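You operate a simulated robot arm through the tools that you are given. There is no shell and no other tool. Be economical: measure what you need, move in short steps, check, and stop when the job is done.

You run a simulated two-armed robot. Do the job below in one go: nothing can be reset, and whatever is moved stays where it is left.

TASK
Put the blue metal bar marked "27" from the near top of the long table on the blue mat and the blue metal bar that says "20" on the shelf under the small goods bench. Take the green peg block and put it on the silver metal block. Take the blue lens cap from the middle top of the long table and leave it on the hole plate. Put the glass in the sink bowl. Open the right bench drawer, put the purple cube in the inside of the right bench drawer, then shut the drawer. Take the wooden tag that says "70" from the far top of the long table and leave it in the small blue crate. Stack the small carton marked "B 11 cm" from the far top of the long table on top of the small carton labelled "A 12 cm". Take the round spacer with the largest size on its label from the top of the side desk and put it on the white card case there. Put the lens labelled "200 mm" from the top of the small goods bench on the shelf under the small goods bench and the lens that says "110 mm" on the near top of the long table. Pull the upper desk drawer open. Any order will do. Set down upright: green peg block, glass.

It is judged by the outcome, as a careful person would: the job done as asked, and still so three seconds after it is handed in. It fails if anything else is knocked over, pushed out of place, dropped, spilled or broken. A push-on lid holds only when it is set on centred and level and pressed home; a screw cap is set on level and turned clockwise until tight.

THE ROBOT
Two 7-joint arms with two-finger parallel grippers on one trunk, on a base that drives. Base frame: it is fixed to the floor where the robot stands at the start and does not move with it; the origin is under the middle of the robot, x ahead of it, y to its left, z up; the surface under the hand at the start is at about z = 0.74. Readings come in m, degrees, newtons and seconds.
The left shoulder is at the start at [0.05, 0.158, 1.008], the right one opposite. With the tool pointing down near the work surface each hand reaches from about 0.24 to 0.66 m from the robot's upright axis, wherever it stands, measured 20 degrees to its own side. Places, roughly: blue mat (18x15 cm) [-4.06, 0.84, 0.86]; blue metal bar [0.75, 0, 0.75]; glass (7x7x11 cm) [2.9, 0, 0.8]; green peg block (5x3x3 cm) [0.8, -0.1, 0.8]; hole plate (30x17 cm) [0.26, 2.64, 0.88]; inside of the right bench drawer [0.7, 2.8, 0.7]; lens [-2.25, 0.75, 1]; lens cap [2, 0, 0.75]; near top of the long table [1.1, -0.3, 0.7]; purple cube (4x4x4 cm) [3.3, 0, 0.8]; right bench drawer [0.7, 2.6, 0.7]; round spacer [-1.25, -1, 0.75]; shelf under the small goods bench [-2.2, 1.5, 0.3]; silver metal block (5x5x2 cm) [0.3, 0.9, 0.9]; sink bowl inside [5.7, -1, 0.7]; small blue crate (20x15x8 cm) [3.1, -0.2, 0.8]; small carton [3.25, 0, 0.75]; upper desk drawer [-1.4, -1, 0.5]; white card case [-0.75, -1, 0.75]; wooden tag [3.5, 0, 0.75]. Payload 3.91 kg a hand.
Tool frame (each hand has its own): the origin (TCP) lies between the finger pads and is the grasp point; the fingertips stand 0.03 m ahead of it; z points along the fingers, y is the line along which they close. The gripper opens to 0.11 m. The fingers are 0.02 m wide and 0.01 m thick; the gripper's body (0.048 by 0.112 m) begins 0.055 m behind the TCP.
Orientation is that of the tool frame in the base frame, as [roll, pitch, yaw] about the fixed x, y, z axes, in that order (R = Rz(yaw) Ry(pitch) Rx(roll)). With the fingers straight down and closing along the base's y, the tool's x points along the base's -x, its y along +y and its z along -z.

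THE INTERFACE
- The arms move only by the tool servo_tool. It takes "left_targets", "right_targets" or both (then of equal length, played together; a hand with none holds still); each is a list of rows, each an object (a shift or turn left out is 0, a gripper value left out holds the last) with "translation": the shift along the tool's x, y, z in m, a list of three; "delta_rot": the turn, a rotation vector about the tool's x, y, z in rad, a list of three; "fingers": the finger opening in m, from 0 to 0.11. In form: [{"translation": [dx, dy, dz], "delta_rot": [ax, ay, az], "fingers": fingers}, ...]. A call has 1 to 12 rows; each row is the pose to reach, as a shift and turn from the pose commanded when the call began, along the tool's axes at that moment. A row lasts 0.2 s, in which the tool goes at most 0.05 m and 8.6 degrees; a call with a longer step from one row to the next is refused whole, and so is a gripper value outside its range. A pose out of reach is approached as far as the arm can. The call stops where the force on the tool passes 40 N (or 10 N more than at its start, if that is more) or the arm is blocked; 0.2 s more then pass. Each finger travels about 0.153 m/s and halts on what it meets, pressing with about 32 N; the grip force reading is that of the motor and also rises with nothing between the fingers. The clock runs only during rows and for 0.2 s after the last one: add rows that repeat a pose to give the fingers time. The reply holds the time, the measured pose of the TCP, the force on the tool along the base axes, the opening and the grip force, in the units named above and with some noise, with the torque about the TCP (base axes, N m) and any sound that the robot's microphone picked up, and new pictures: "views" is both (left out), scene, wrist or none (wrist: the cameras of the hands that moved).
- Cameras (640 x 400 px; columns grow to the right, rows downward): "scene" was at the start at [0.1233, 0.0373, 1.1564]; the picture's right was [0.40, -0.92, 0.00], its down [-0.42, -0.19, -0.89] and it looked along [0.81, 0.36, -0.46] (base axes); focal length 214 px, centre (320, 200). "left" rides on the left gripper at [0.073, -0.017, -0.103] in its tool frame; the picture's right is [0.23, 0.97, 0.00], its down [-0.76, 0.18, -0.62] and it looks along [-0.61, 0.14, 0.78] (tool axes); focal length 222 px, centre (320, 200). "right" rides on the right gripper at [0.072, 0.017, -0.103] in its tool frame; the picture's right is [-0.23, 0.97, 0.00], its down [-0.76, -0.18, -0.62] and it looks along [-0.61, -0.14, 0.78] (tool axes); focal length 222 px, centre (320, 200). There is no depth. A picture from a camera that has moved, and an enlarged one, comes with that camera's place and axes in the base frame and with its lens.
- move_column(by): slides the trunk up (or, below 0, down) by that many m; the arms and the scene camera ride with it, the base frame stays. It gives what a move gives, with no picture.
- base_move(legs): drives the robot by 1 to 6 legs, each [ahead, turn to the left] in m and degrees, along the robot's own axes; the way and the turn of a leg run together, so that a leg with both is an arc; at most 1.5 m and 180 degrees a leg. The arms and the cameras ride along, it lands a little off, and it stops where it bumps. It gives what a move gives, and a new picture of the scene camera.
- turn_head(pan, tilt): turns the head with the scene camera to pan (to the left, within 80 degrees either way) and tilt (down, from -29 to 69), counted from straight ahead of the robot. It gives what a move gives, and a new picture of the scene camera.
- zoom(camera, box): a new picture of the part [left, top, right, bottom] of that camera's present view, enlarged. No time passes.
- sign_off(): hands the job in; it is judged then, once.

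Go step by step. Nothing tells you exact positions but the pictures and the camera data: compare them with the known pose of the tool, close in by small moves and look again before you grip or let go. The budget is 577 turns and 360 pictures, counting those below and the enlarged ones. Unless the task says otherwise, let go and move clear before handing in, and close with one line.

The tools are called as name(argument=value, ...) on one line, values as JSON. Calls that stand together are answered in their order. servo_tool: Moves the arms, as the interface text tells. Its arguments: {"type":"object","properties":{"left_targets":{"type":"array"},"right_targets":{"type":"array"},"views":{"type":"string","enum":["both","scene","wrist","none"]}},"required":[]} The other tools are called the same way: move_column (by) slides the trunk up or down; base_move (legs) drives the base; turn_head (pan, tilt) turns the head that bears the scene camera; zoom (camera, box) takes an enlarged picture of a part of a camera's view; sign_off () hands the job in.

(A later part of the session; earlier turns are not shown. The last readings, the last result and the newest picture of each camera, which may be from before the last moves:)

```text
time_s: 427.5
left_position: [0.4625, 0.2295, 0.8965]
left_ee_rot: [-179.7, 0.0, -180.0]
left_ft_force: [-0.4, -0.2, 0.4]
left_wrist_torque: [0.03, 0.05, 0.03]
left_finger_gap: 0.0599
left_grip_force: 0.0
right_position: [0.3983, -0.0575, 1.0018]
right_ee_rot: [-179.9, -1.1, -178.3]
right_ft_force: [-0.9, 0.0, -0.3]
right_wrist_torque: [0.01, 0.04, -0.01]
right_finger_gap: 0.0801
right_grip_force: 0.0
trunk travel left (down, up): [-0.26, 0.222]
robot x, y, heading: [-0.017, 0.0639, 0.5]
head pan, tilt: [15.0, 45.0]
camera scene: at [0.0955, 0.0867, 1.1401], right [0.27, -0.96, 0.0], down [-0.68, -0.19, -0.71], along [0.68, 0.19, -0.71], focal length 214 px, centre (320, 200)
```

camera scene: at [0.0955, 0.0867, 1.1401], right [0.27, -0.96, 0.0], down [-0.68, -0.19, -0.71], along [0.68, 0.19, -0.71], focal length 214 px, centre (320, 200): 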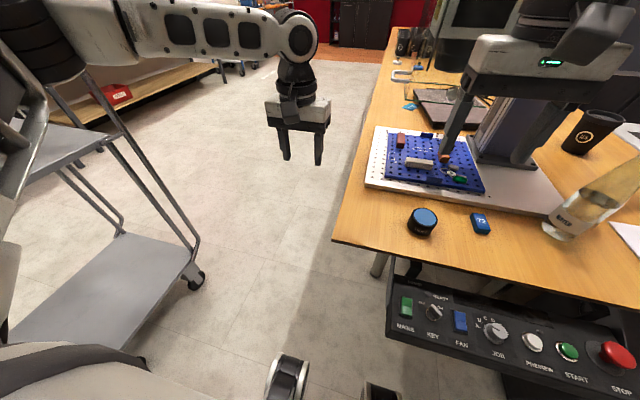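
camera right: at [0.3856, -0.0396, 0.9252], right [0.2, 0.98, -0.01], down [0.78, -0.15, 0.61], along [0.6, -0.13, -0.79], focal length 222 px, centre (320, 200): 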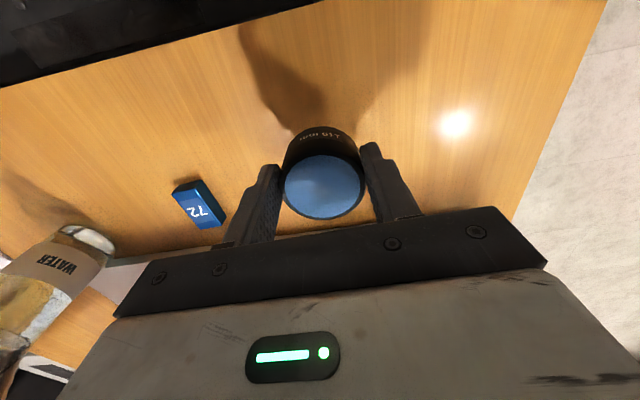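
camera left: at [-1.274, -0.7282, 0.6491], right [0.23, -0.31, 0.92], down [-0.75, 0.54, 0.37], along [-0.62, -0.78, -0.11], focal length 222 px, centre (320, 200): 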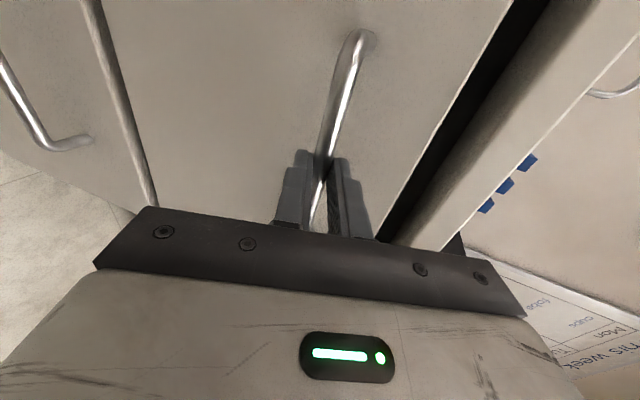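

The 110 mm lens stands on the near table top. Now to the far end of the long table: raise hands and drive up the aisle.

move_column(by=0.22)

servo_tool(left_targets=[{"translation": [0.03, 0, -0.03]}, {"translation": [0.06, 0, -0.07]}, {"translation": [0.09, 0, -0.1]}, {"translation": [0.1, 0, -0.14]}], right_targets=[{"translation": [0.03, 0, -0.01]}, {"translation": [0.06, 0, -0.02]}, {"translation": [0.06, 0, -0.03]}, {"translation": [0.06, 0, -0.03]}], views="none")

base_move(legs=[[0, 90], [0.37, 0], [0, -90], [1.4, 0], [1.3, 0]])

turn_head(pan=-30, tilt=30)

```text
time_s: 429.9
left_position: [0.4625, 0.2283, 1.1167]
left_ee_rot: [-179.8, -0.1, 179.8]
left_ft_force: [-0.4, -1.2, 0.8]
left_wrist_torque: [-0.02, 0.01, 0.02]
left_finger_gap: 0.0597
left_grip_force: 0.0
right_position: [0.3997, -0.0564, 1.2214]
right_ee_rot: [-179.9, -1.1, -178.3]
right_ft_force: [0.2, -0.4, 0.5]
right_wrist_torque: [0.0, -0.02, 0.0]
right_finger_gap: 0.0802
right_grip_force: 0.0
trunk travel left (down, up): [-0.48, 0.002]
robot x, y, heading: [-0.021, 0.0626, 0.6]
head pan, tilt: [15.0, 45.0]
```

```text
time_s: 430.9
left_position: [0.3633, 0.2297, 1.257]
left_ee_rot: [-179.7, 0.0, 179.8]
left_ft_force: [0.3, 0.8, 0.1]
left_wrist_torque: [0.03, 0.0, 0.0]
left_finger_gap: 0.06
left_grip_force: 0.0
right_position: [0.3391, -0.0572, 1.2512]
right_ee_rot: [-179.9, -1.0, -178.3]
right_ft_force: [-0.9, -0.6, 0.1]
right_wrist_torque: [0.0, 0.01, -0.05]
right_finger_gap: 0.0799
right_grip_force: 0.1
trunk travel left (down, up): [-0.48, 0.002]
robot x, y, heading: [-0.019, 0.0677, 0.6]
head pan, tilt: [15.0, 45.0]
```

```text
time_s: 453.6
left_position: [3.066, 0.5635, 1.2567]
left_ee_rot: [-179.7, 0.0, 178.4]
left_ft_force: [0.3, -0.2, 0.8]
left_wrist_torque: [-0.02, 0.03, 0.0]
left_finger_gap: 0.0602
left_grip_force: 0.1
right_position: [3.0331, 0.2774, 1.2514]
right_ee_rot: [-179.8, -1.1, -179.8]
right_ft_force: [-0.5, -0.2, 0.4]
right_wrist_torque: [-0.02, -0.02, 0.01]
right_finger_gap: 0.08
right_grip_force: 0.1
trunk travel left (down, up): [-0.48, 0.002]
robot x, y, heading: [2.6787, 0.4065, -0.9]
head pan, tilt: [15.0, 45.0]
camera scene: at [2.7942, 0.4274, 1.36], right [0.24, -0.97, 0.0], down [-0.69, -0.17, -0.71], along [0.69, 0.17, -0.71], focal length 214 px, centre (320, 200)
```

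scene: 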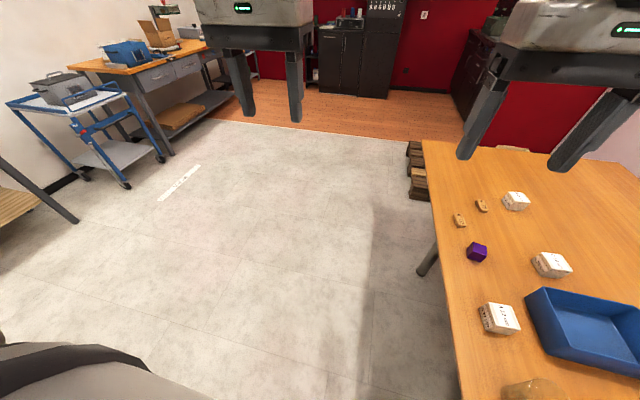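

```text
time_s: 454.8
left_position: [3.0646, 0.5631, 1.2564]
left_ee_rot: [-179.6, 0.0, 178.4]
left_ft_force: [-0.7, -0.6, -0.6]
left_wrist_torque: [0.02, 0.0, -0.01]
left_finger_gap: 0.0601
left_grip_force: 0.1
right_position: [3.0341, 0.2769, 1.2523]
right_ee_rot: [-179.9, -1.1, -179.8]
right_ft_force: [-0.1, -0.6, -0.6]
right_wrist_torque: [0.0, -0.01, 0.0]
right_finger_gap: 0.0799
right_grip_force: 0.2
trunk travel left (down, up): [-0.48, 0.002]
robot x, y, heading: [2.6734, 0.4093, -0.9]
head pan, tilt: [-30.0, 30.0]
camera scene: at [2.7928, 0.3612, 1.3826], right [-0.51, -0.86, 0.0], down [-0.43, 0.26, -0.87], along [0.74, -0.44, -0.5], focal length 214 px, centre (320, 200)
```

scene: 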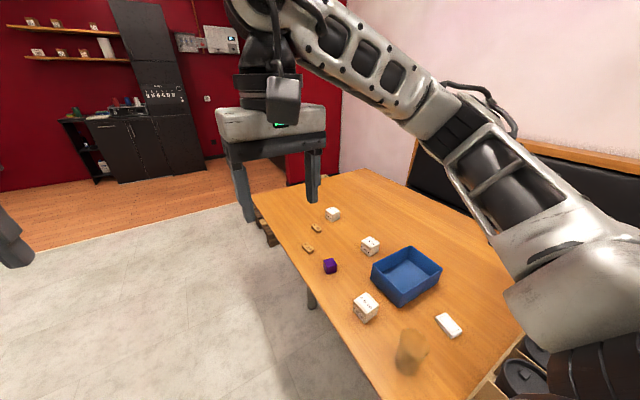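

I see the crate, three small cartons, cube, tags, and the glass. Drive 0.4 m on and turn to face them.

base_move(legs=[[0.42, 2], [0, -91]])

turn_head(pan=0, tilt=55)

```text
time_s: 461.2
left_position: [3.2596, 0.0211, 1.2575]
left_ee_rot: [-179.7, 0.0, 89.7]
left_ft_force: [-0.5, -0.1, 0.2]
left_wrist_torque: [-0.03, -0.01, 0.0]
left_finger_gap: 0.06
left_grip_force: 0.1
right_position: [2.971, 0.047, 1.2511]
right_ee_rot: [-179.8, -1.1, 91.4]
right_ft_force: [0.4, 0.6, 0.8]
right_wrist_torque: [0.02, 0.01, 0.03]
right_finger_gap: 0.0799
right_grip_force: 0.1
trunk travel left (down, up): [-0.48, 0.002]
robot x, y, heading: [3.0964, 0.4074, -89.5]
head pan, tilt: [-30.0, 30.0]
camera scene: at [3.0496, 0.2897, 1.3826], right [-0.87, 0.49, 0.0], down [0.25, 0.43, -0.87], along [-0.43, -0.75, -0.5], focal length 214 px, centre (320, 200)
```

scene: 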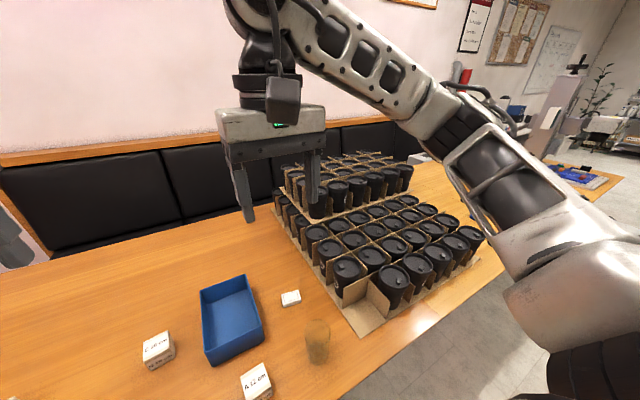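

```text
time_s: 462.1
left_position: [3.2582, 0.0223, 1.2574]
left_ee_rot: [-179.6, 0.0, 89.7]
left_ft_force: [-0.9, 0.2, -0.5]
left_wrist_torque: [-0.01, 0.04, 0.0]
left_finger_gap: 0.0599
left_grip_force: 0.2
right_position: [2.9726, 0.0466, 1.2524]
right_ee_rot: [-180.0, -1.2, 91.5]
right_ft_force: [-0.7, -0.5, 0.2]
right_wrist_torque: [0.03, 0.01, -0.01]
right_finger_gap: 0.08
right_grip_force: 0.1
trunk travel left (down, up): [-0.48, 0.002]
robot x, y, heading: [3.0965, 0.4099, -89.5]
head pan, tilt: [0.0, 55.0]
camera scene: at [3.0948, 0.2962, 1.3467], right [-1.0, -0.01, 0.0], down [-0.01, 0.82, -0.57], along [0.0, -0.57, -0.82], focal length 214 px, centre (320, 200)
```

scene: 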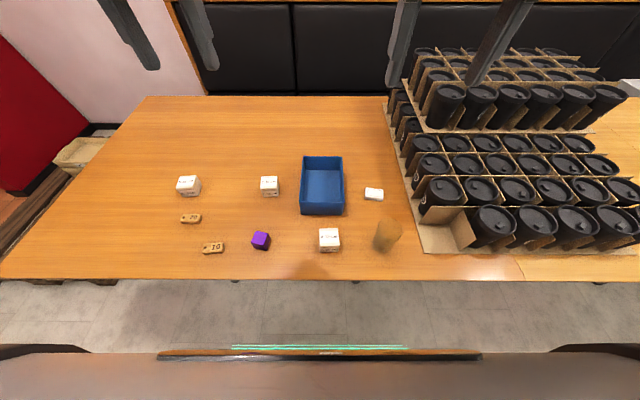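

zoom(camera="scene", box=[165, 165, 305, 260])

zoom(camera="scene", box=[290, 145, 430, 265])

zoom(camera="scene", box=[170, 165, 230, 205])

zoom(camera="scene", box=[250, 165, 290, 200])

zoom(camera="scene", box=[310, 220, 350, 260])

```text
4.21 times, centred on (235, 212) of scene
camera zoom: at [3.0948, 0.2962, 1.3467], right [-1.0, -0.01, 0.0], down [-0.01, 0.82, -0.57], along [0.0, -0.57, -0.82], focal length 903 px, centre (678, 147)
```

zoom: 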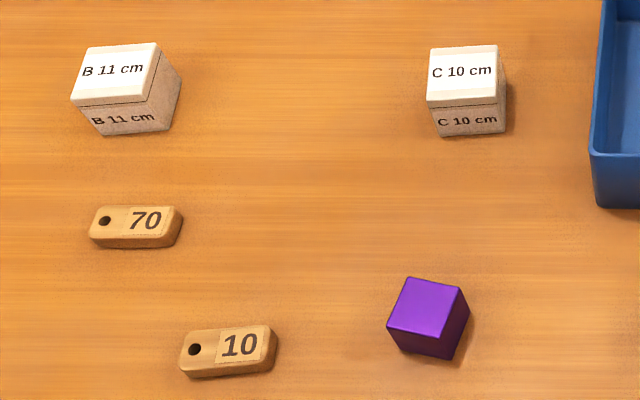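

```text
3.33 times, centred on (360, 205) of scene
camera zoom: at [3.0948, 0.2962, 1.3467], right [-1.0, -0.01, 0.0], down [-0.01, 0.82, -0.57], along [0.0, -0.57, -0.82], focal length 715 px, centre (187, 183)
```

zoom: 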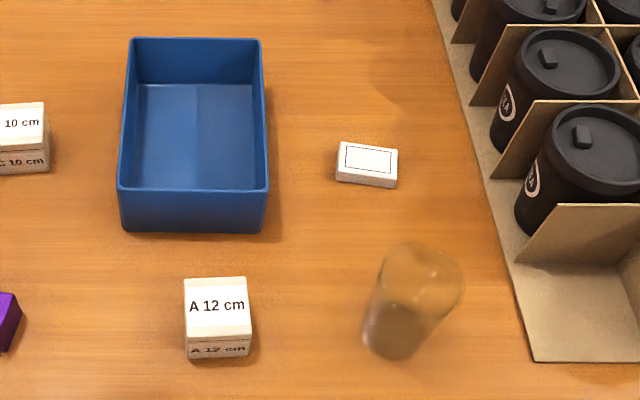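

```text
10.00 times, centred on (200, 185) of scene
camera zoom: at [3.0948, 0.2962, 1.3467], right [-1.0, -0.01, 0.0], down [-0.01, 0.82, -0.57], along [0.0, -0.57, -0.82], focal length 2145 px, centre (1520, 350)
```

zoom: 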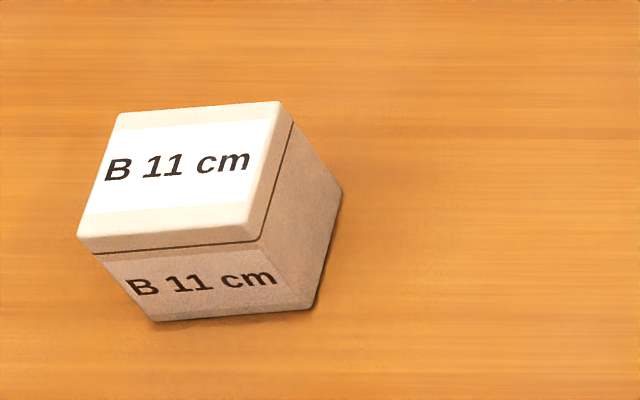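

```text
11.43 times, centred on (270, 182) of scene
camera zoom: at [3.0948, 0.2962, 1.3467], right [-1.0, -0.01, 0.0], down [-0.01, 0.82, -0.57], along [0.0, -0.57, -0.82], focal length 2451 px, centre (891, 400)
```

zoom: 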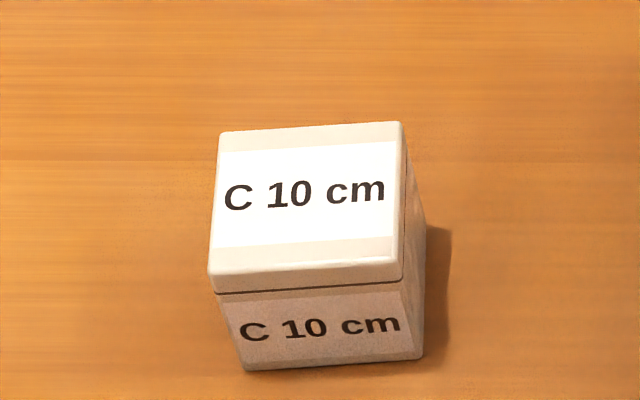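

```text
10.00 times, centred on (330, 240) of scene
camera zoom: at [3.0948, 0.2962, 1.3467], right [-1.0, -0.01, 0.0], down [-0.01, 0.82, -0.57], along [0.0, -0.57, -0.82], focal length 2145 px, centre (220, -200)
```

zoom: 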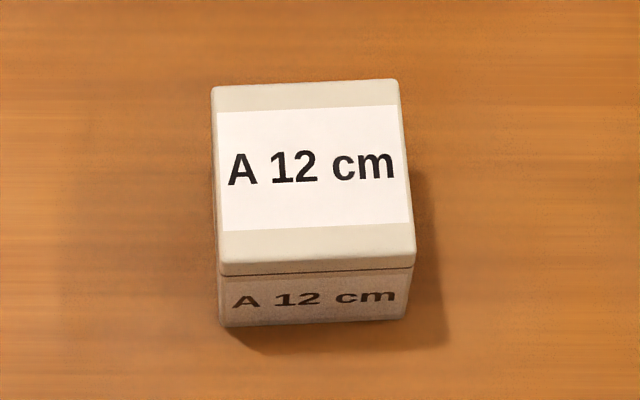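

All are readable: B at (3.54,-0.16), A at (3.07,0.04), tag "70" at (3.50,-0.04), crate (3.09,-0.18), cube (3.26,0.04), glass (2.91,0.045). First shift to x≈3.36 and pick carton B with the left hand.

base_move(legs=[[0, 90], [0.27, 0], [0, -90]])

move_column(by=-0.2)

servo_tool(left_targets=[{"translation": [-0.04, 0.005, 0], "fingers": 0.09}, {"translation": [-0.08, 0.01, 0]}, {"translation": [-0.12, 0.015, 0]}, {"translation": [-0.16, 0.02, 0]}, {"translation": [-0.175, 0.02, 0.03]}, {"translation": [-0.175, 0.02, 0.07]}])

```text
time_s: 471.7
left_position: [3.5332, 0.025, 1.2569]
left_ee_rot: [-179.6, 0.0, 90.3]
left_ft_force: [0.4, 0.1, 0.9]
left_wrist_torque: [0.01, -0.02, 0.03]
left_finger_gap: 0.0599
left_grip_force: 0.0
right_position: [3.2465, 0.0479, 1.2522]
right_ee_rot: [-179.9, -1.1, 92.2]
right_ft_force: [-0.6, 0.1, 0.3]
right_wrist_torque: [0.01, 0.01, -0.01]
right_finger_gap: 0.0798
right_grip_force: 0.0
trunk travel left (down, up): [-0.48, 0.002]
robot x, y, heading: [3.3648, 0.41, -88.9]
head pan, tilt: [0.0, 55.0]
camera scene: at [3.367, 0.2979, 1.3466], right [-1.0, -0.02, 0.0], down [-0.02, 0.82, -0.57], along [0.01, -0.57, -0.82], focal length 214 px, centre (320, 200)
```

scene: 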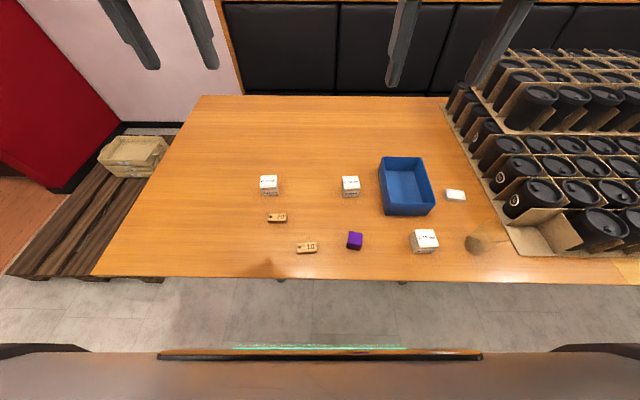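

```text
time_s: 473.8
left_position: [3.5344, 0.0244, 1.0575]
left_ee_rot: [-179.6, 0.1, 90.2]
left_ft_force: [0.5, 0.6, 0.2]
left_wrist_torque: [0.02, 0.01, -0.03]
left_finger_gap: 0.0603
left_grip_force: 0.1
right_position: [3.2465, 0.0462, 1.0513]
right_ee_rot: [-179.9, -1.1, 92.2]
right_ft_force: [-0.3, 0.5, -1.6]
right_wrist_torque: [-0.05, 0.0, -0.02]
right_finger_gap: 0.0801
right_grip_force: 0.0
trunk travel left (down, up): [-0.28, 0.202]
robot x, y, heading: [3.365, 0.4126, -88.9]
head pan, tilt: [0.0, 55.0]
```

```text
time_s: 475.2
left_position: [3.58, -0.1123, 0.9824]
left_ee_rot: [-179.7, 0.0, 90.2]
left_ft_force: [-0.8, -0.4, 0.3]
left_wrist_torque: [0.01, -0.01, -0.05]
left_finger_gap: 0.0903
left_grip_force: 0.2
left hand out of reach, approached as far as the arm can: row 3, 4, 5, 6
right_position: [3.2471, 0.0452, 1.0526]
right_ee_rot: [-179.8, -1.1, 92.1]
right_ft_force: [0.4, 0.7, 0.0]
right_wrist_torque: [0.04, 0.01, -0.02]
right_finger_gap: 0.0799
right_grip_force: 0.0
trunk travel left (down, up): [-0.28, 0.202]
robot x, y, heading: [3.3661, 0.4085, -88.9]
head pan, tilt: [0.0, 55.0]
camera scene: at [3.3672, 0.2979, 1.1466], right [-1.0, -0.02, 0.0], down [-0.02, 0.82, -0.57], along [0.01, -0.57, -0.82], focal length 214 px, centre (320, 200)
camera left: at [3.5638, -0.0394, 1.0854], right [0.97, 0.23, -0.01], down [0.19, -0.76, 0.62], along [0.14, -0.61, -0.78], focal length 222 px, centre (320, 200)
```

scene: 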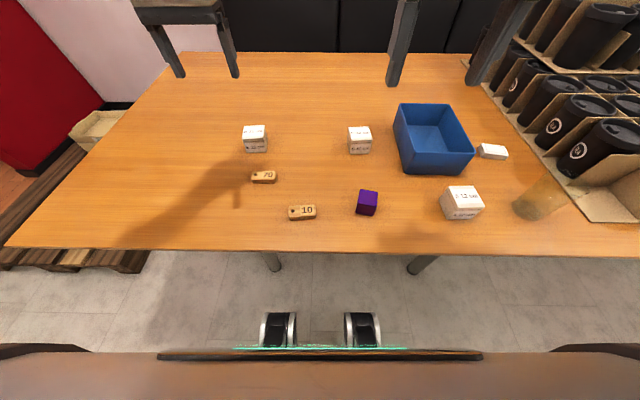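
left: 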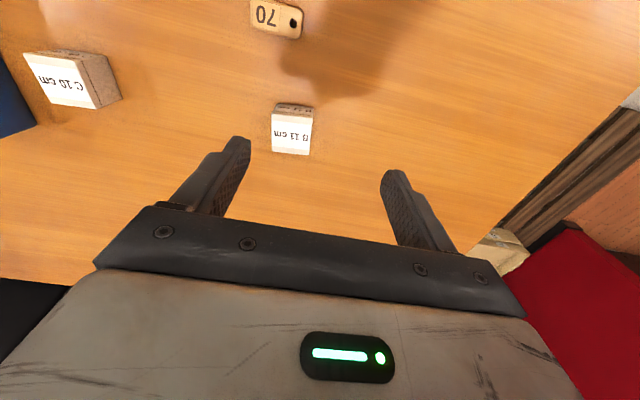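

Slightly too far. Drive 6 cm closer, and then go for B at about (3.55,-0.16).

base_move(legs=[[0.06, 0]])

servo_tool(left_targets=[{"translation": [0.005, -0.02, 0.03]}, {"translation": [0.01, -0.028, 0.06]}, {"translation": [0.01, -0.028, 0.08]}], views="wrist")

```text
time_s: 476.2
left_position: [3.5816, -0.1727, 0.9819]
left_ee_rot: [-179.6, 0.1, 90.3]
left_ft_force: [0.6, 0.0, -0.2]
left_wrist_torque: [0.03, 0.02, 0.0]
left_finger_gap: 0.0899
left_grip_force: 0.1
right_position: [3.2475, -0.0132, 1.052]
right_ee_rot: [-179.9, -1.1, 92.1]
right_ft_force: [0.3, 0.2, 0.7]
right_wrist_torque: [0.0, 0.04, -0.04]
right_finger_gap: 0.0797
right_grip_force: 0.1
trunk travel left (down, up): [-0.28, 0.202]
robot x, y, heading: [3.3686, 0.3478, -88.7]
head pan, tilt: [0.0, 55.0]
camera scene: at [3.3683, 0.2374, 1.1465], right [-1.0, -0.02, 0.0], down [-0.02, 0.82, -0.57], along [0.01, -0.57, -0.82], focal length 214 px, centre (320, 200)
```

scene: 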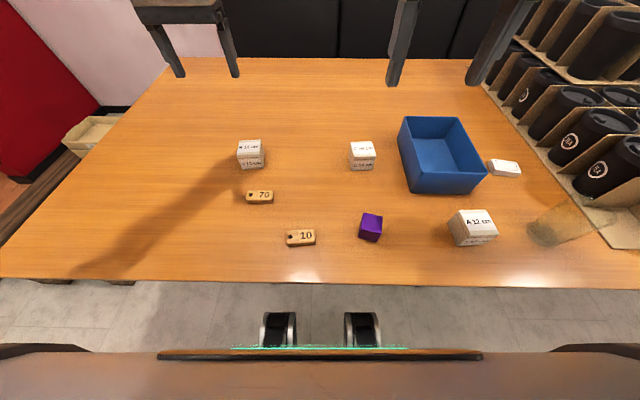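

```text
time_s: 477.0
left_position: [3.5578, -0.1547, 0.9037]
left_ee_rot: [-179.6, 0.3, 90.3]
left_ft_force: [-0.4, -0.5, 0.2]
left_wrist_torque: [-0.01, 0.0, 0.0]
left_finger_gap: 0.0902
left_grip_force: 0.1
left hand out of reach, approached as far as the arm can: row 1, 2, 3
right_position: [3.2474, -0.0135, 1.0519]
right_ee_rot: [-179.9, -1.2, 92.1]
right_ft_force: [0.1, 0.6, -0.4]
right_wrist_torque: [0.01, -0.01, -0.01]
right_finger_gap: 0.08
right_grip_force: 0.0
trunk travel left (down, up): [-0.28, 0.202]
robot x, y, heading: [3.3685, 0.3495, -88.8]
head pan, tilt: [0.0, 55.0]
camera left: at [3.5422, -0.0817, 1.0065], right [0.97, 0.23, -0.01], down [0.19, -0.76, 0.62], along [0.14, -0.61, -0.78], focal length 222 px, centre (320, 200)
```

left: 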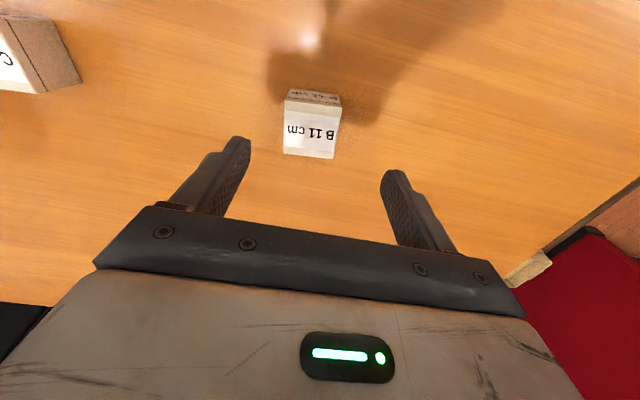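

move_column(by=-0.08)

servo_tool(left_targets=[{"translation": [-0.012, -0.004, 0.0]}], views="wrist")

```text
time_s: 478.2
left_position: [3.5597, -0.1543, 0.8233]
left_ee_rot: [-179.4, 0.2, 90.3]
left_ft_force: [1.0, -0.3, -0.3]
left_wrist_torque: [-0.01, -0.01, 0.02]
left_finger_gap: 0.0899
left_grip_force: 0.0
right_position: [3.2472, -0.013, 0.9716]
right_ee_rot: [-180.0, -1.2, 92.2]
right_ft_force: [-0.1, 0.1, -0.1]
right_wrist_torque: [0.0, 0.02, -0.01]
right_finger_gap: 0.08
right_grip_force: 0.1
trunk travel left (down, up): [-0.2, 0.282]
robot x, y, heading: [3.3674, 0.3479, -88.6]
head pan, tilt: [0.0, 55.0]
```

```text
time_s: 478.6
left_position: [3.5619, -0.157, 0.8248]
left_ee_rot: [-179.4, 0.3, 90.3]
left_ft_force: [-0.2, -0.2, 0.0]
left_wrist_torque: [0.01, 0.01, 0.0]
left_finger_gap: 0.0901
left_grip_force: 0.1
left hand out of reach, approached as far as the arm can: row 1
right_position: [3.2471, -0.0128, 0.9714]
right_ee_rot: [-180.0, -1.1, 92.1]
right_ft_force: [0.1, -0.2, 0.2]
right_wrist_torque: [0.0, -0.02, -0.01]
right_finger_gap: 0.08
right_grip_force: 0.1
trunk travel left (down, up): [-0.2, 0.282]
robot x, y, heading: [3.3693, 0.3491, -88.7]
head pan, tilt: [0.0, 55.0]
camera left: at [3.5455, -0.0849, 0.9283], right [0.97, 0.23, -0.01], down [0.19, -0.76, 0.62], along [0.14, -0.61, -0.78], focal length 222 px, centre (320, 200)
```

left: 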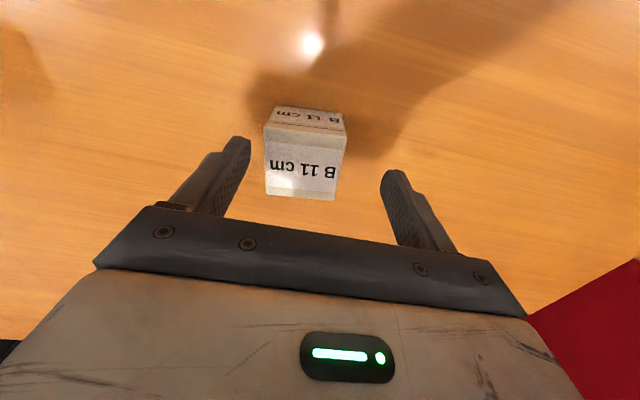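

base_move(legs=[[0.03, 0]])

servo_tool(left_targets=[{"translation": [0.018, -0.008, 0.0]}], views="wrist")

```text
time_s: 479.4
left_position: [3.5607, -0.1883, 0.8254]
left_ee_rot: [-179.5, 0.2, 90.4]
left_ft_force: [-0.7, -0.1, 0.0]
left_wrist_torque: [-0.01, 0.01, 0.0]
left_finger_gap: 0.0901
left_grip_force: 0.0
right_position: [3.2475, -0.0426, 0.9711]
right_ee_rot: [-179.9, -1.1, 92.1]
right_ft_force: [0.8, 0.0, -0.3]
right_wrist_torque: [0.0, 0.0, 0.02]
right_finger_gap: 0.08
right_grip_force: 0.1
trunk travel left (down, up): [-0.2, 0.282]
robot x, y, heading: [3.3664, 0.3212, -89.0]
head pan, tilt: [0.0, 55.0]
camera scene: at [3.3688, 0.208, 1.0666], right [-1.0, -0.02, 0.0], down [-0.01, 0.82, -0.57], along [0.01, -0.57, -0.82], focal length 214 px, centre (320, 200)
```

scene: 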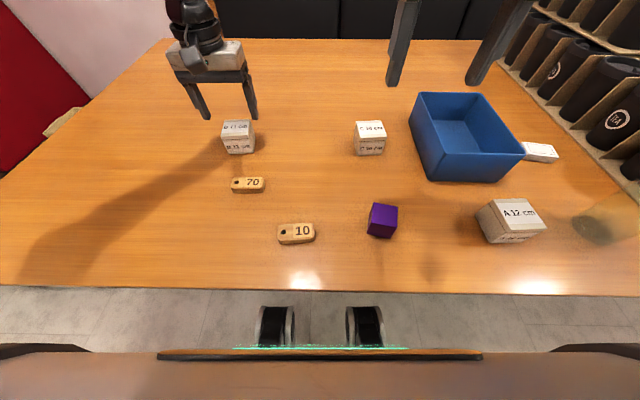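

```text
time_s: 479.8
left_position: [3.5538, -0.1706, 0.8252]
left_ee_rot: [-179.5, 0.2, 90.2]
left_ft_force: [-0.1, 0.6, 0.2]
left_wrist_torque: [-0.02, 0.01, 0.0]
left_finger_gap: 0.0901
left_grip_force: 0.0
right_position: [3.2479, -0.0432, 0.9718]
right_ee_rot: [-179.9, -1.2, 92.1]
right_ft_force: [1.1, 0.5, 0.1]
right_wrist_torque: [0.0, -0.02, -0.02]
right_finger_gap: 0.0799
right_grip_force: 0.1
trunk travel left (down, up): [-0.2, 0.282]
robot x, y, heading: [3.3634, 0.3208, -89.0]
head pan, tilt: [0.0, 55.0]
camera left: at [3.5379, -0.0965, 0.9282], right [0.97, 0.23, -0.01], down [0.19, -0.76, 0.62], along [0.14, -0.61, -0.78], focal length 222 px, centre (320, 200)
```

left: 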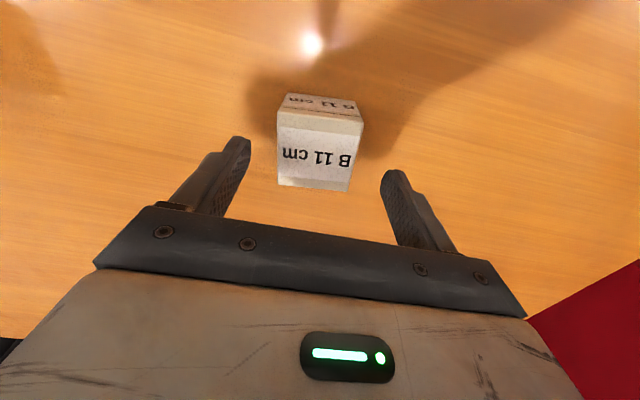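

Centred. Lower to grip the carton's sides over nearly full height, close and lift.

servo_tool(left_targets=[{"translation": [0.004, -0.002, 0.025]}, {"translation": [0.004, -0.002, 0.046]}, {"translation": [0.004, -0.002, 0.046], "fingers": 0.0}, {"translation": [0.004, -0.002, 0.046]}, {"translation": [0.004, -0.002, 0.046]}, {"translation": [0.004, -0.002, 0.02]}, {"translation": [0.004, -0.002, -0.02]}, {"translation": [0.01, -0.002, -0.06]}], views="wrist")

```text
time_s: 481.6
left_position: [3.5518, -0.1589, 0.8858]
left_ee_rot: [-179.5, 0.2, 90.4]
left_ft_force: [0.0, 0.1, -0.6]
left_wrist_torque: [0.0, -0.02, -0.03]
left_finger_gap: 0.0561
left_grip_force: 31.8
right_position: [3.2476, -0.0422, 0.9718]
right_ee_rot: [-179.9, -1.1, 92.1]
right_ft_force: [-0.3, 0.3, -0.2]
right_wrist_torque: [0.02, 0.0, 0.0]
right_finger_gap: 0.0799
right_grip_force: 0.1
trunk travel left (down, up): [-0.2, 0.282]
robot x, y, heading: [3.364, 0.3173, -89.1]
head pan, tilt: [0.0, 55.0]
camera left: at [3.5363, -0.0858, 0.9892], right [0.97, 0.23, -0.01], down [0.19, -0.76, 0.62], along [0.14, -0.61, -0.78], focal length 222 px, centre (320, 200)
```

left: 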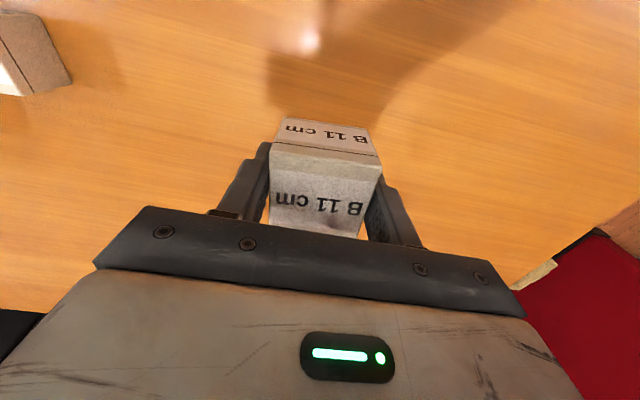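

B is held. Retract it, raise the trunk slightly, and shift to x≈3.64 so the right hand can take tag "70".

servo_tool(left_targets=[{"translation": [0.04, 0, -0.02]}, {"translation": [0.08, 0, -0.04]}, {"translation": [0.12, 0, -0.06]}, {"translation": [0.16, 0, -0.08]}], views="none")

move_column(by=0.1)

base_move(legs=[[-0.07, 0], [0, 90], [0.28, 0], [0, -90]])

```text
time_s: 482.6
left_position: [3.5524, 0.0005, 0.9644]
left_ee_rot: [-179.6, 0.2, 90.3]
left_ft_force: [-0.2, 0.0, -0.9]
left_wrist_torque: [-0.02, 0.02, -0.02]
left_finger_gap: 0.0561
left_grip_force: 32.5
right_position: [3.2485, -0.0432, 0.9718]
right_ee_rot: [-179.9, -1.1, 92.2]
right_ft_force: [0.6, -0.4, -0.4]
right_wrist_torque: [0.0, -0.03, -0.01]
right_finger_gap: 0.08
right_grip_force: 0.0
trunk travel left (down, up): [-0.2, 0.282]
robot x, y, heading: [3.3663, 0.3177, -89.1]
head pan, tilt: [0.0, 55.0]
```

```text
time_s: 483.9
left_position: [3.5532, 0.0003, 1.0638]
left_ee_rot: [-179.5, 0.2, 90.3]
left_ft_force: [-0.4, -0.2, -1.2]
left_wrist_torque: [0.0, 0.0, 0.01]
left_finger_gap: 0.0556
left_grip_force: 31.4
right_position: [3.2471, -0.0442, 1.0716]
right_ee_rot: [-179.9, -1.1, 92.0]
right_ft_force: [-0.2, 1.0, -0.3]
right_wrist_torque: [-0.02, 0.0, -0.03]
right_finger_gap: 0.0799
right_grip_force: 0.1
trunk travel left (down, up): [-0.3, 0.182]
robot x, y, heading: [3.365, 0.3192, -89.1]
head pan, tilt: [0.0, 55.0]
```

```text
time_s: 494.1
left_position: [3.8321, 0.0717, 1.0637]
left_ee_rot: [-179.6, 0.2, 90.0]
left_ft_force: [0.1, -0.1, -0.5]
left_wrist_torque: [-0.02, 0.03, -0.01]
left_finger_gap: 0.0546
left_grip_force: 32.0
right_position: [3.5274, 0.0293, 1.0719]
right_ee_rot: [-179.9, -1.1, 91.8]
right_ft_force: [0.2, -0.1, 0.0]
right_wrist_torque: [0.01, -0.02, 0.04]
right_finger_gap: 0.0802
right_grip_force: 0.1
trunk travel left (down, up): [-0.3, 0.182]
robot x, y, heading: [3.6424, 0.3912, -89.3]
head pan, tilt: [0.0, 55.0]
camera scene: at [3.6496, 0.2804, 1.1666], right [-1.0, -0.01, 0.0], down [-0.01, 0.82, -0.57], along [0.01, -0.57, -0.82], focal length 214 px, centre (320, 200)
```

scene: 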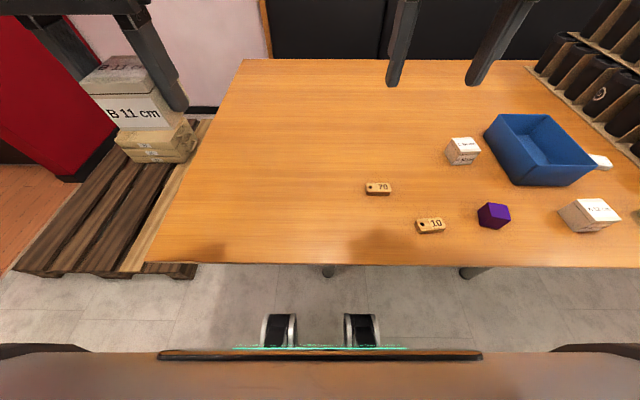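

Tag "70" at about (3.515,-0.045). Move the right hand over it.

servo_tool(right_targets=[{"translation": [-0.02, -0.005, 0.03]}, {"translation": [-0.04, -0.01, 0.07]}, {"translation": [-0.06, -0.014, 0.11]}, {"translation": [-0.074, -0.014, 0.15]}, {"translation": [-0.074, -0.014, 0.19]}, {"translation": [-0.074, -0.014, 0.23]}], views="wrist")

```text
time_s: 495.5
left_position: [3.8331, 0.0727, 1.0638]
left_ee_rot: [-179.5, 0.2, 89.9]
left_ft_force: [-0.2, -0.3, -0.5]
left_wrist_torque: [0.01, -0.03, -0.03]
left_finger_gap: 0.0548
left_grip_force: 32.4
right_position: [3.517, -0.0393, 0.8409]
right_ee_rot: [-179.9, -1.0, 91.8]
right_ft_force: [-0.1, 0.2, 0.4]
right_wrist_torque: [0.03, 0.02, 0.03]
right_finger_gap: 0.0798
right_grip_force: 0.1
trunk travel left (down, up): [-0.3, 0.182]
robot x, y, heading: [3.6498, 0.3928, -89.3]
head pan, tilt: [0.0, 55.0]
camera right: at [3.5321, 0.0318, 0.9462], right [0.98, -0.2, -0.01], down [-0.15, -0.78, 0.61], along [-0.12, -0.6, -0.79], focal length 222 px, centre (320, 200)
```

right: 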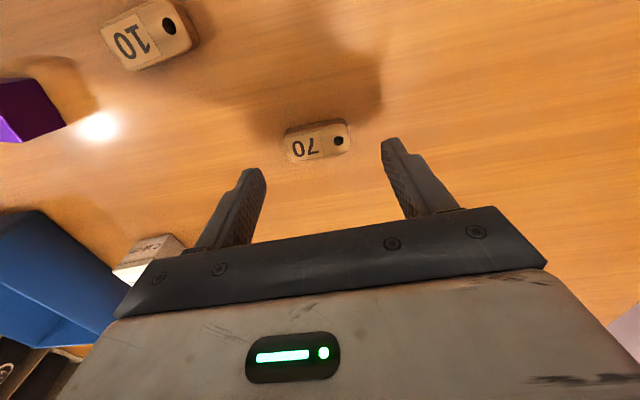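

servo_tool(right_targets=[{"translation": [-0.0095, -0.003, 0.03]}, {"translation": [-0.0095, -0.003, 0.055]}, {"translation": [-0.0095, -0.003, 0.067]}, {"translation": [-0.0095, -0.003, 0.067], "fingers": 0.0}, {"translation": [-0.0095, -0.003, 0.067]}, {"translation": [-0.0095, -0.003, 0.067]}, {"translation": [-0.0095, -0.003, 0.03]}, {"translation": [-0.0, -0.003, -0.01]}], views="wrist")

```text
time_s: 497.3
left_position: [3.8337, 0.0709, 1.0646]
left_ee_rot: [-179.4, 0.2, 90.1]
left_ft_force: [0.0, 0.5, -0.2]
left_wrist_torque: [0.04, -0.01, -0.04]
left_finger_gap: 0.0544
left_grip_force: 31.6
right_position: [3.5128, -0.0384, 0.8511]
right_ee_rot: [-179.9, -1.2, 91.7]
right_ft_force: [0.3, 0.1, 0.1]
right_wrist_torque: [0.01, 0.0, 0.02]
right_finger_gap: 0.0585
right_grip_force: 31.9
trunk travel left (down, up): [-0.3, 0.182]
robot x, y, heading: [3.6476, 0.3931, -89.3]
head pan, tilt: [0.0, 55.0]
camera right: at [3.5286, 0.0313, 0.9566], right [0.98, -0.2, -0.01], down [-0.15, -0.78, 0.61], along [-0.12, -0.6, -0.79], focal length 222 px, centre (320, 200)
```

right: 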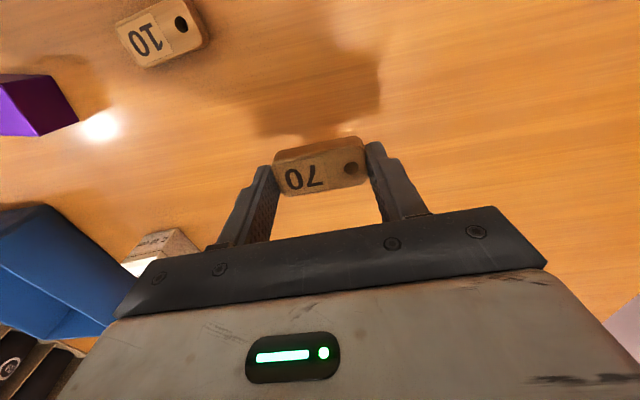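

Tag held. Raise it and shift to x≈3.25 to face the crate.

servo_tool(right_targets=[{"translation": [0.02, 0, -0.04]}, {"translation": [0.04, 0, -0.08]}, {"translation": [0.06, 0, -0.12]}, {"translation": [0.08, 0, -0.16]}, {"translation": [0.08, 0, -0.2]}], views="none")

base_move(legs=[[0, 90], [-0.39, 0], [0, -90]])

```text
time_s: 498.5
left_position: [3.8317, 0.0716, 1.0636]
left_ee_rot: [-179.4, 0.2, 89.9]
left_ft_force: [0.3, 0.2, -1.0]
left_wrist_torque: [0.02, -0.01, -0.02]
left_finger_gap: 0.0543
left_grip_force: 32.3
right_position: [3.5104, 0.0367, 1.0525]
right_ee_rot: [-179.9, -1.0, 91.8]
right_ft_force: [-0.3, -0.2, 0.1]
right_wrist_torque: [0.0, -0.01, 0.0]
right_finger_gap: 0.0585
right_grip_force: 32.0
trunk travel left (down, up): [-0.3, 0.182]
robot x, y, heading: [3.6492, 0.3926, -89.2]
head pan, tilt: [0.0, 55.0]
```

```text
time_s: 508.6
left_position: [3.4381, 0.0697, 1.0644]
left_ee_rot: [-179.3, 0.1, 89.2]
left_ft_force: [0.5, -0.7, -2.2]
left_wrist_torque: [-0.01, -0.01, 0.01]
left_finger_gap: 0.0545
left_grip_force: 32.4
right_position: [3.1152, 0.0379, 1.0505]
right_ee_rot: [-179.9, -1.1, 91.1]
right_ft_force: [0.1, -0.1, -0.1]
right_wrist_torque: [0.02, 0.01, 0.0]
right_finger_gap: 0.0587
right_grip_force: 31.8
trunk travel left (down, up): [-0.3, 0.182]
robot x, y, heading: [3.2608, 0.3955, -90.1]
head pan, tilt: [0.0, 55.0]
camera scene: at [3.2581, 0.2816, 1.1666], right [-1.0, 0.0, 0.0], down [0.0, 0.82, -0.57], along [0.0, -0.57, -0.82], focal length 214 px, centre (320, 200)
```

scene: 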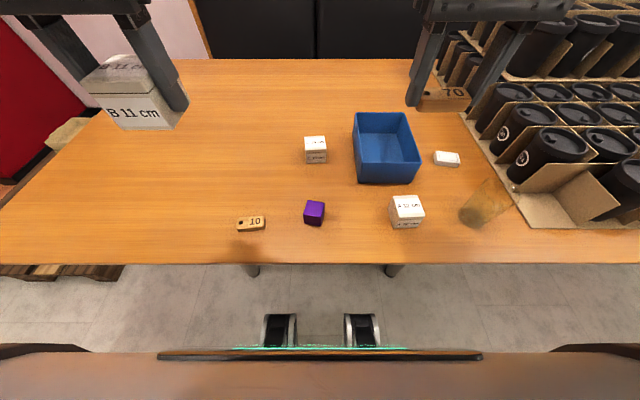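

Drive 6 cm closer, and move the tag over the crate.

base_move(legs=[[0.06, 0]])

servo_tool(right_targets=[{"translation": [-0.035, -0.008, 0]}, {"translation": [-0.07, -0.016, 0]}, {"translation": [-0.105, -0.025, 0.0]}, {"translation": [-0.14, -0.034, 0.02]}, {"translation": [-0.14, -0.034, 0.06]}, {"translation": [-0.14, -0.034, 0.1]}, {"translation": [-0.14, -0.034, 0.14]}])

```text
time_s: 509.6
left_position: [3.4362, 0.0107, 1.0651]
left_ee_rot: [-179.4, 0.2, 89.2]
left_ft_force: [0.3, -0.5, -1.5]
left_wrist_torque: [0.03, 0.01, 0.0]
left_finger_gap: 0.0545
left_grip_force: 31.6
right_position: [3.1161, -0.0217, 1.0512]
right_ee_rot: [-179.9, -1.2, 91.0]
right_ft_force: [-0.1, -0.5, -0.5]
right_wrist_torque: [0.0, 0.0, -0.01]
right_finger_gap: 0.0587
right_grip_force: 31.4
trunk travel left (down, up): [-0.3, 0.182]
robot x, y, heading: [3.2593, 0.334, -90.0]
head pan, tilt: [0.0, 55.0]
camera scene: at [3.258, 0.2218, 1.1665], right [-1.0, 0.0, 0.0], down [0.0, 0.82, -0.57], along [0.0, -0.57, -0.82], focal length 214 px, centre (320, 200)
```

scene: 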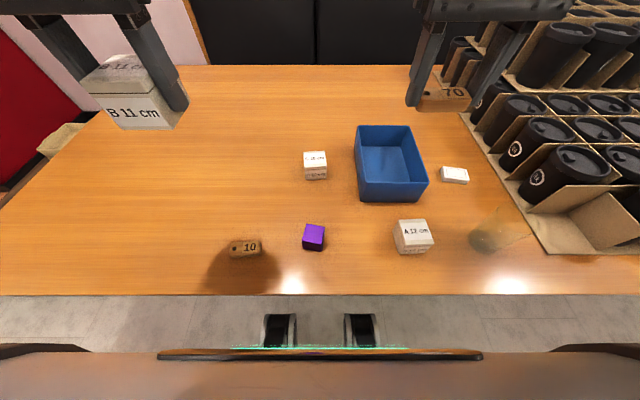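

```text
time_s: 511.1
left_position: [3.4361, 0.0107, 1.0651]
left_ee_rot: [-179.5, 0.2, 89.2]
left_ft_force: [0.1, 0.1, -1.6]
left_wrist_torque: [0.0, -0.01, -0.03]
left_finger_gap: 0.0545
left_grip_force: 32.0
right_position: [3.0845, -0.159, 0.9075]
right_ee_rot: [-179.8, -1.0, 91.1]
right_ft_force: [0.7, 0.3, 0.4]
right_wrist_torque: [0.03, -0.02, 0.01]
right_finger_gap: 0.0587
right_grip_force: 31.7
trunk travel left (down, up): [-0.3, 0.182]
robot x, y, heading: [3.259, 0.331, -90.3]
head pan, tilt: [0.0, 55.0]
camera scene: at [3.2579, 0.2221, 1.1666], right [-1.0, 0.0, 0.0], down [0.0, 0.82, -0.57], along [0.0, -0.57, -0.82], focal length 214 px, centre (320, 200)
camera right: at [3.1007, -0.0884, 1.0133], right [0.98, -0.21, -0.01], down [-0.16, -0.78, 0.61], along [-0.13, -0.6, -0.79], focal length 222 px, centre (320, 200)
```

scene: 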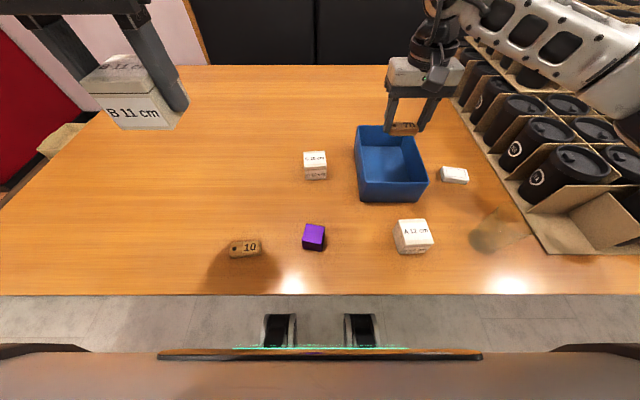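
right: 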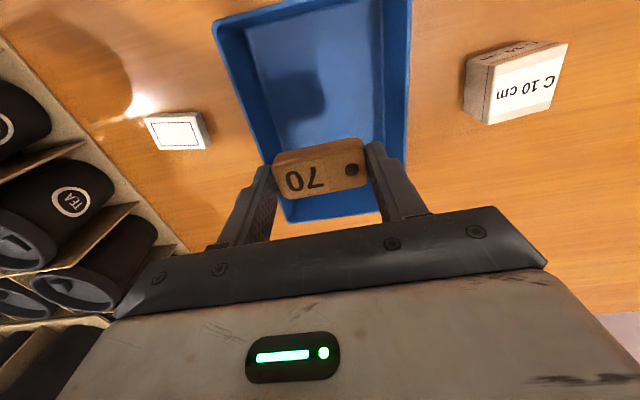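

Over the crate. Centre slightly and lower inside, then release.

servo_tool(right_targets=[{"translation": [-0.008, 0.01, 0.03]}, {"translation": [-0.008, 0.01, 0.07]}, {"translation": [-0.008, 0.01, 0.1]}, {"translation": [-0.008, 0.01, 0.118]}], views="wrist")

```text
time_s: 512.1
left_position: [3.4378, 0.0109, 1.0629]
left_ee_rot: [-179.4, 0.3, 89.1]
left_ft_force: [0.0, -0.3, -1.1]
left_wrist_torque: [-0.01, 0.03, 0.0]
left_finger_gap: 0.0545
left_grip_force: 32.4
right_position: [3.0941, -0.1644, 0.7907]
right_ee_rot: [-180.0, -1.0, 91.1]
right_ft_force: [1.1, -0.1, -1.0]
right_wrist_torque: [0.02, -0.02, 0.0]
right_finger_gap: 0.0585
right_grip_force: 32.0
trunk travel left (down, up): [-0.3, 0.182]
robot x, y, heading: [3.2594, 0.3355, -90.0]
head pan, tilt: [0.0, 55.0]
camera right: at [3.1103, -0.0943, 0.8963], right [0.98, -0.21, -0.01], down [-0.16, -0.78, 0.61], along [-0.13, -0.6, -0.79], focal length 222 px, centre (320, 200)
```

right: 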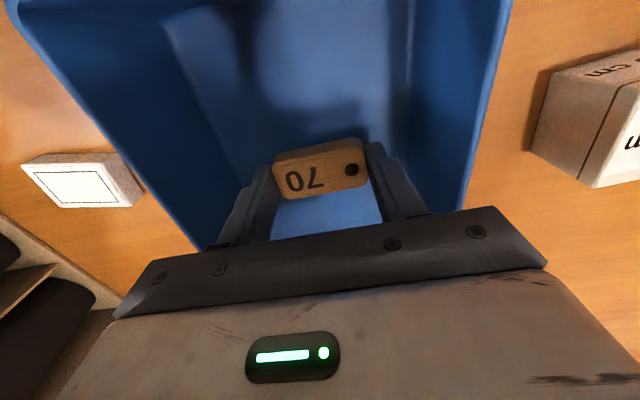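

servo_tool(right_targets=[{"translation": [0, 0, 0.006]}, {"translation": [0, 0, 0.006], "fingers": 0.065}, {"translation": [0, 0, 0.006], "fingers": 0.075}, {"translation": [0, 0, 0.006], "fingers": 0.075}, {"translation": [0, 0, -0.04]}, {"translation": [0, 0, -0.08]}, {"translation": [0, 0, -0.12]}, {"translation": [0.0, 0, -0.16]}], views="wrist")

```text
time_s: 514.0
left_position: [3.4376, 0.0107, 1.0644]
left_ee_rot: [-179.4, 0.3, 89.1]
left_ft_force: [-0.1, -0.6, -0.5]
left_wrist_torque: [0.03, 0.01, -0.04]
left_finger_gap: 0.0546
left_grip_force: 31.7
right_position: [3.0929, -0.1652, 0.9516]
right_ee_rot: [-179.9, -1.1, 91.0]
right_ft_force: [-0.7, -0.4, 0.6]
right_wrist_torque: [0.01, 0.0, -0.02]
right_finger_gap: 0.0751
right_grip_force: 0.1
trunk travel left (down, up): [-0.3, 0.182]
robot x, y, heading: [3.2559, 0.3347, -90.1]
head pan, tilt: [0.0, 55.0]
camera right: at [3.1102, -0.0961, 1.0572], right [0.98, -0.21, -0.01], down [-0.16, -0.78, 0.61], along [-0.13, -0.59, -0.79], focal length 222 px, centre (320, 200)
```

right: 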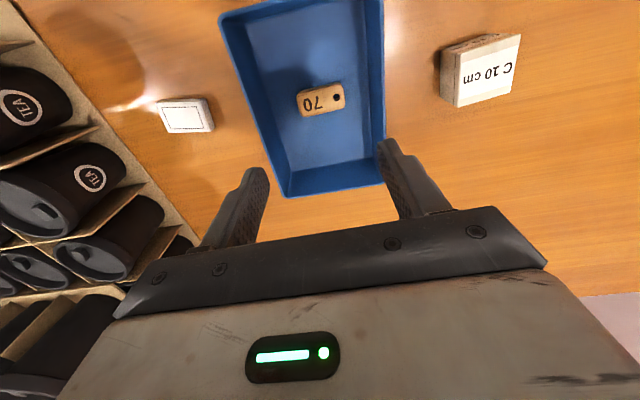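

Tag is in the crate. Retract the right hand and shift to x≈2.92 to stack B on A.

servo_tool(right_targets=[{"translation": [0.03, 0, -0.03]}, {"translation": [0.07, 0, -0.05]}, {"translation": [0.11, 0, -0.07]}, {"translation": [0.15, 0, -0.09]}, {"translation": [0.17, 0, -0.11]}], views="none")

base_move(legs=[[-0.07, 0], [0, 90], [-0.33, 0], [0, -90]])

```text
time_s: 515.1
left_position: [3.4384, 0.0111, 1.0643]
left_ee_rot: [-179.4, 0.3, 89.3]
left_ft_force: [-0.1, 0.3, -0.4]
left_wrist_torque: [0.0, -0.01, -0.01]
left_finger_gap: 0.0546
left_grip_force: 32.3
right_position: [3.0916, 0.0033, 1.0654]
right_ee_rot: [-179.9, -1.0, 91.0]
right_ft_force: [-0.6, -0.2, -0.1]
right_wrist_torque: [0.01, 0.03, 0.03]
right_finger_gap: 0.075
right_grip_force: 0.1
trunk travel left (down, up): [-0.3, 0.182]
robot x, y, heading: [3.257, 0.3308, -90.2]
head pan, tilt: [0.0, 55.0]
```

```text
time_s: 525.6
left_position: [3.1064, 0.0831, 1.0651]
left_ee_rot: [-179.3, 0.3, 89.3]
left_ft_force: [0.1, 0.3, -1.6]
left_wrist_torque: [-0.01, -0.02, 0.01]
left_finger_gap: 0.0546
left_grip_force: 32.4
right_position: [2.7611, 0.0726, 1.0637]
right_ee_rot: [-180.0, -1.1, 91.2]
right_ft_force: [0.4, 0.0, -0.2]
right_wrist_torque: [0.0, -0.02, -0.02]
right_finger_gap: 0.0748
right_grip_force: 0.1
trunk travel left (down, up): [-0.3, 0.182]
robot x, y, heading: [2.9263, 0.406, -89.9]
head pan, tilt: [0.0, 55.0]
camera scene: at [2.9266, 0.2929, 1.1666], right [-1.0, 0.0, 0.0], down [0.0, 0.82, -0.57], along [0.0, -0.57, -0.82], focal length 214 px, centre (320, 200)
```

scene: 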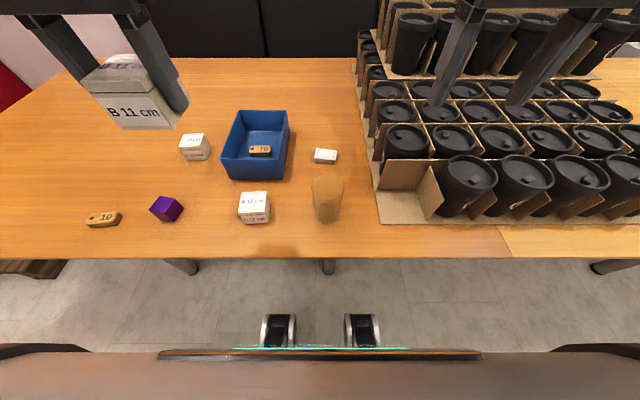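

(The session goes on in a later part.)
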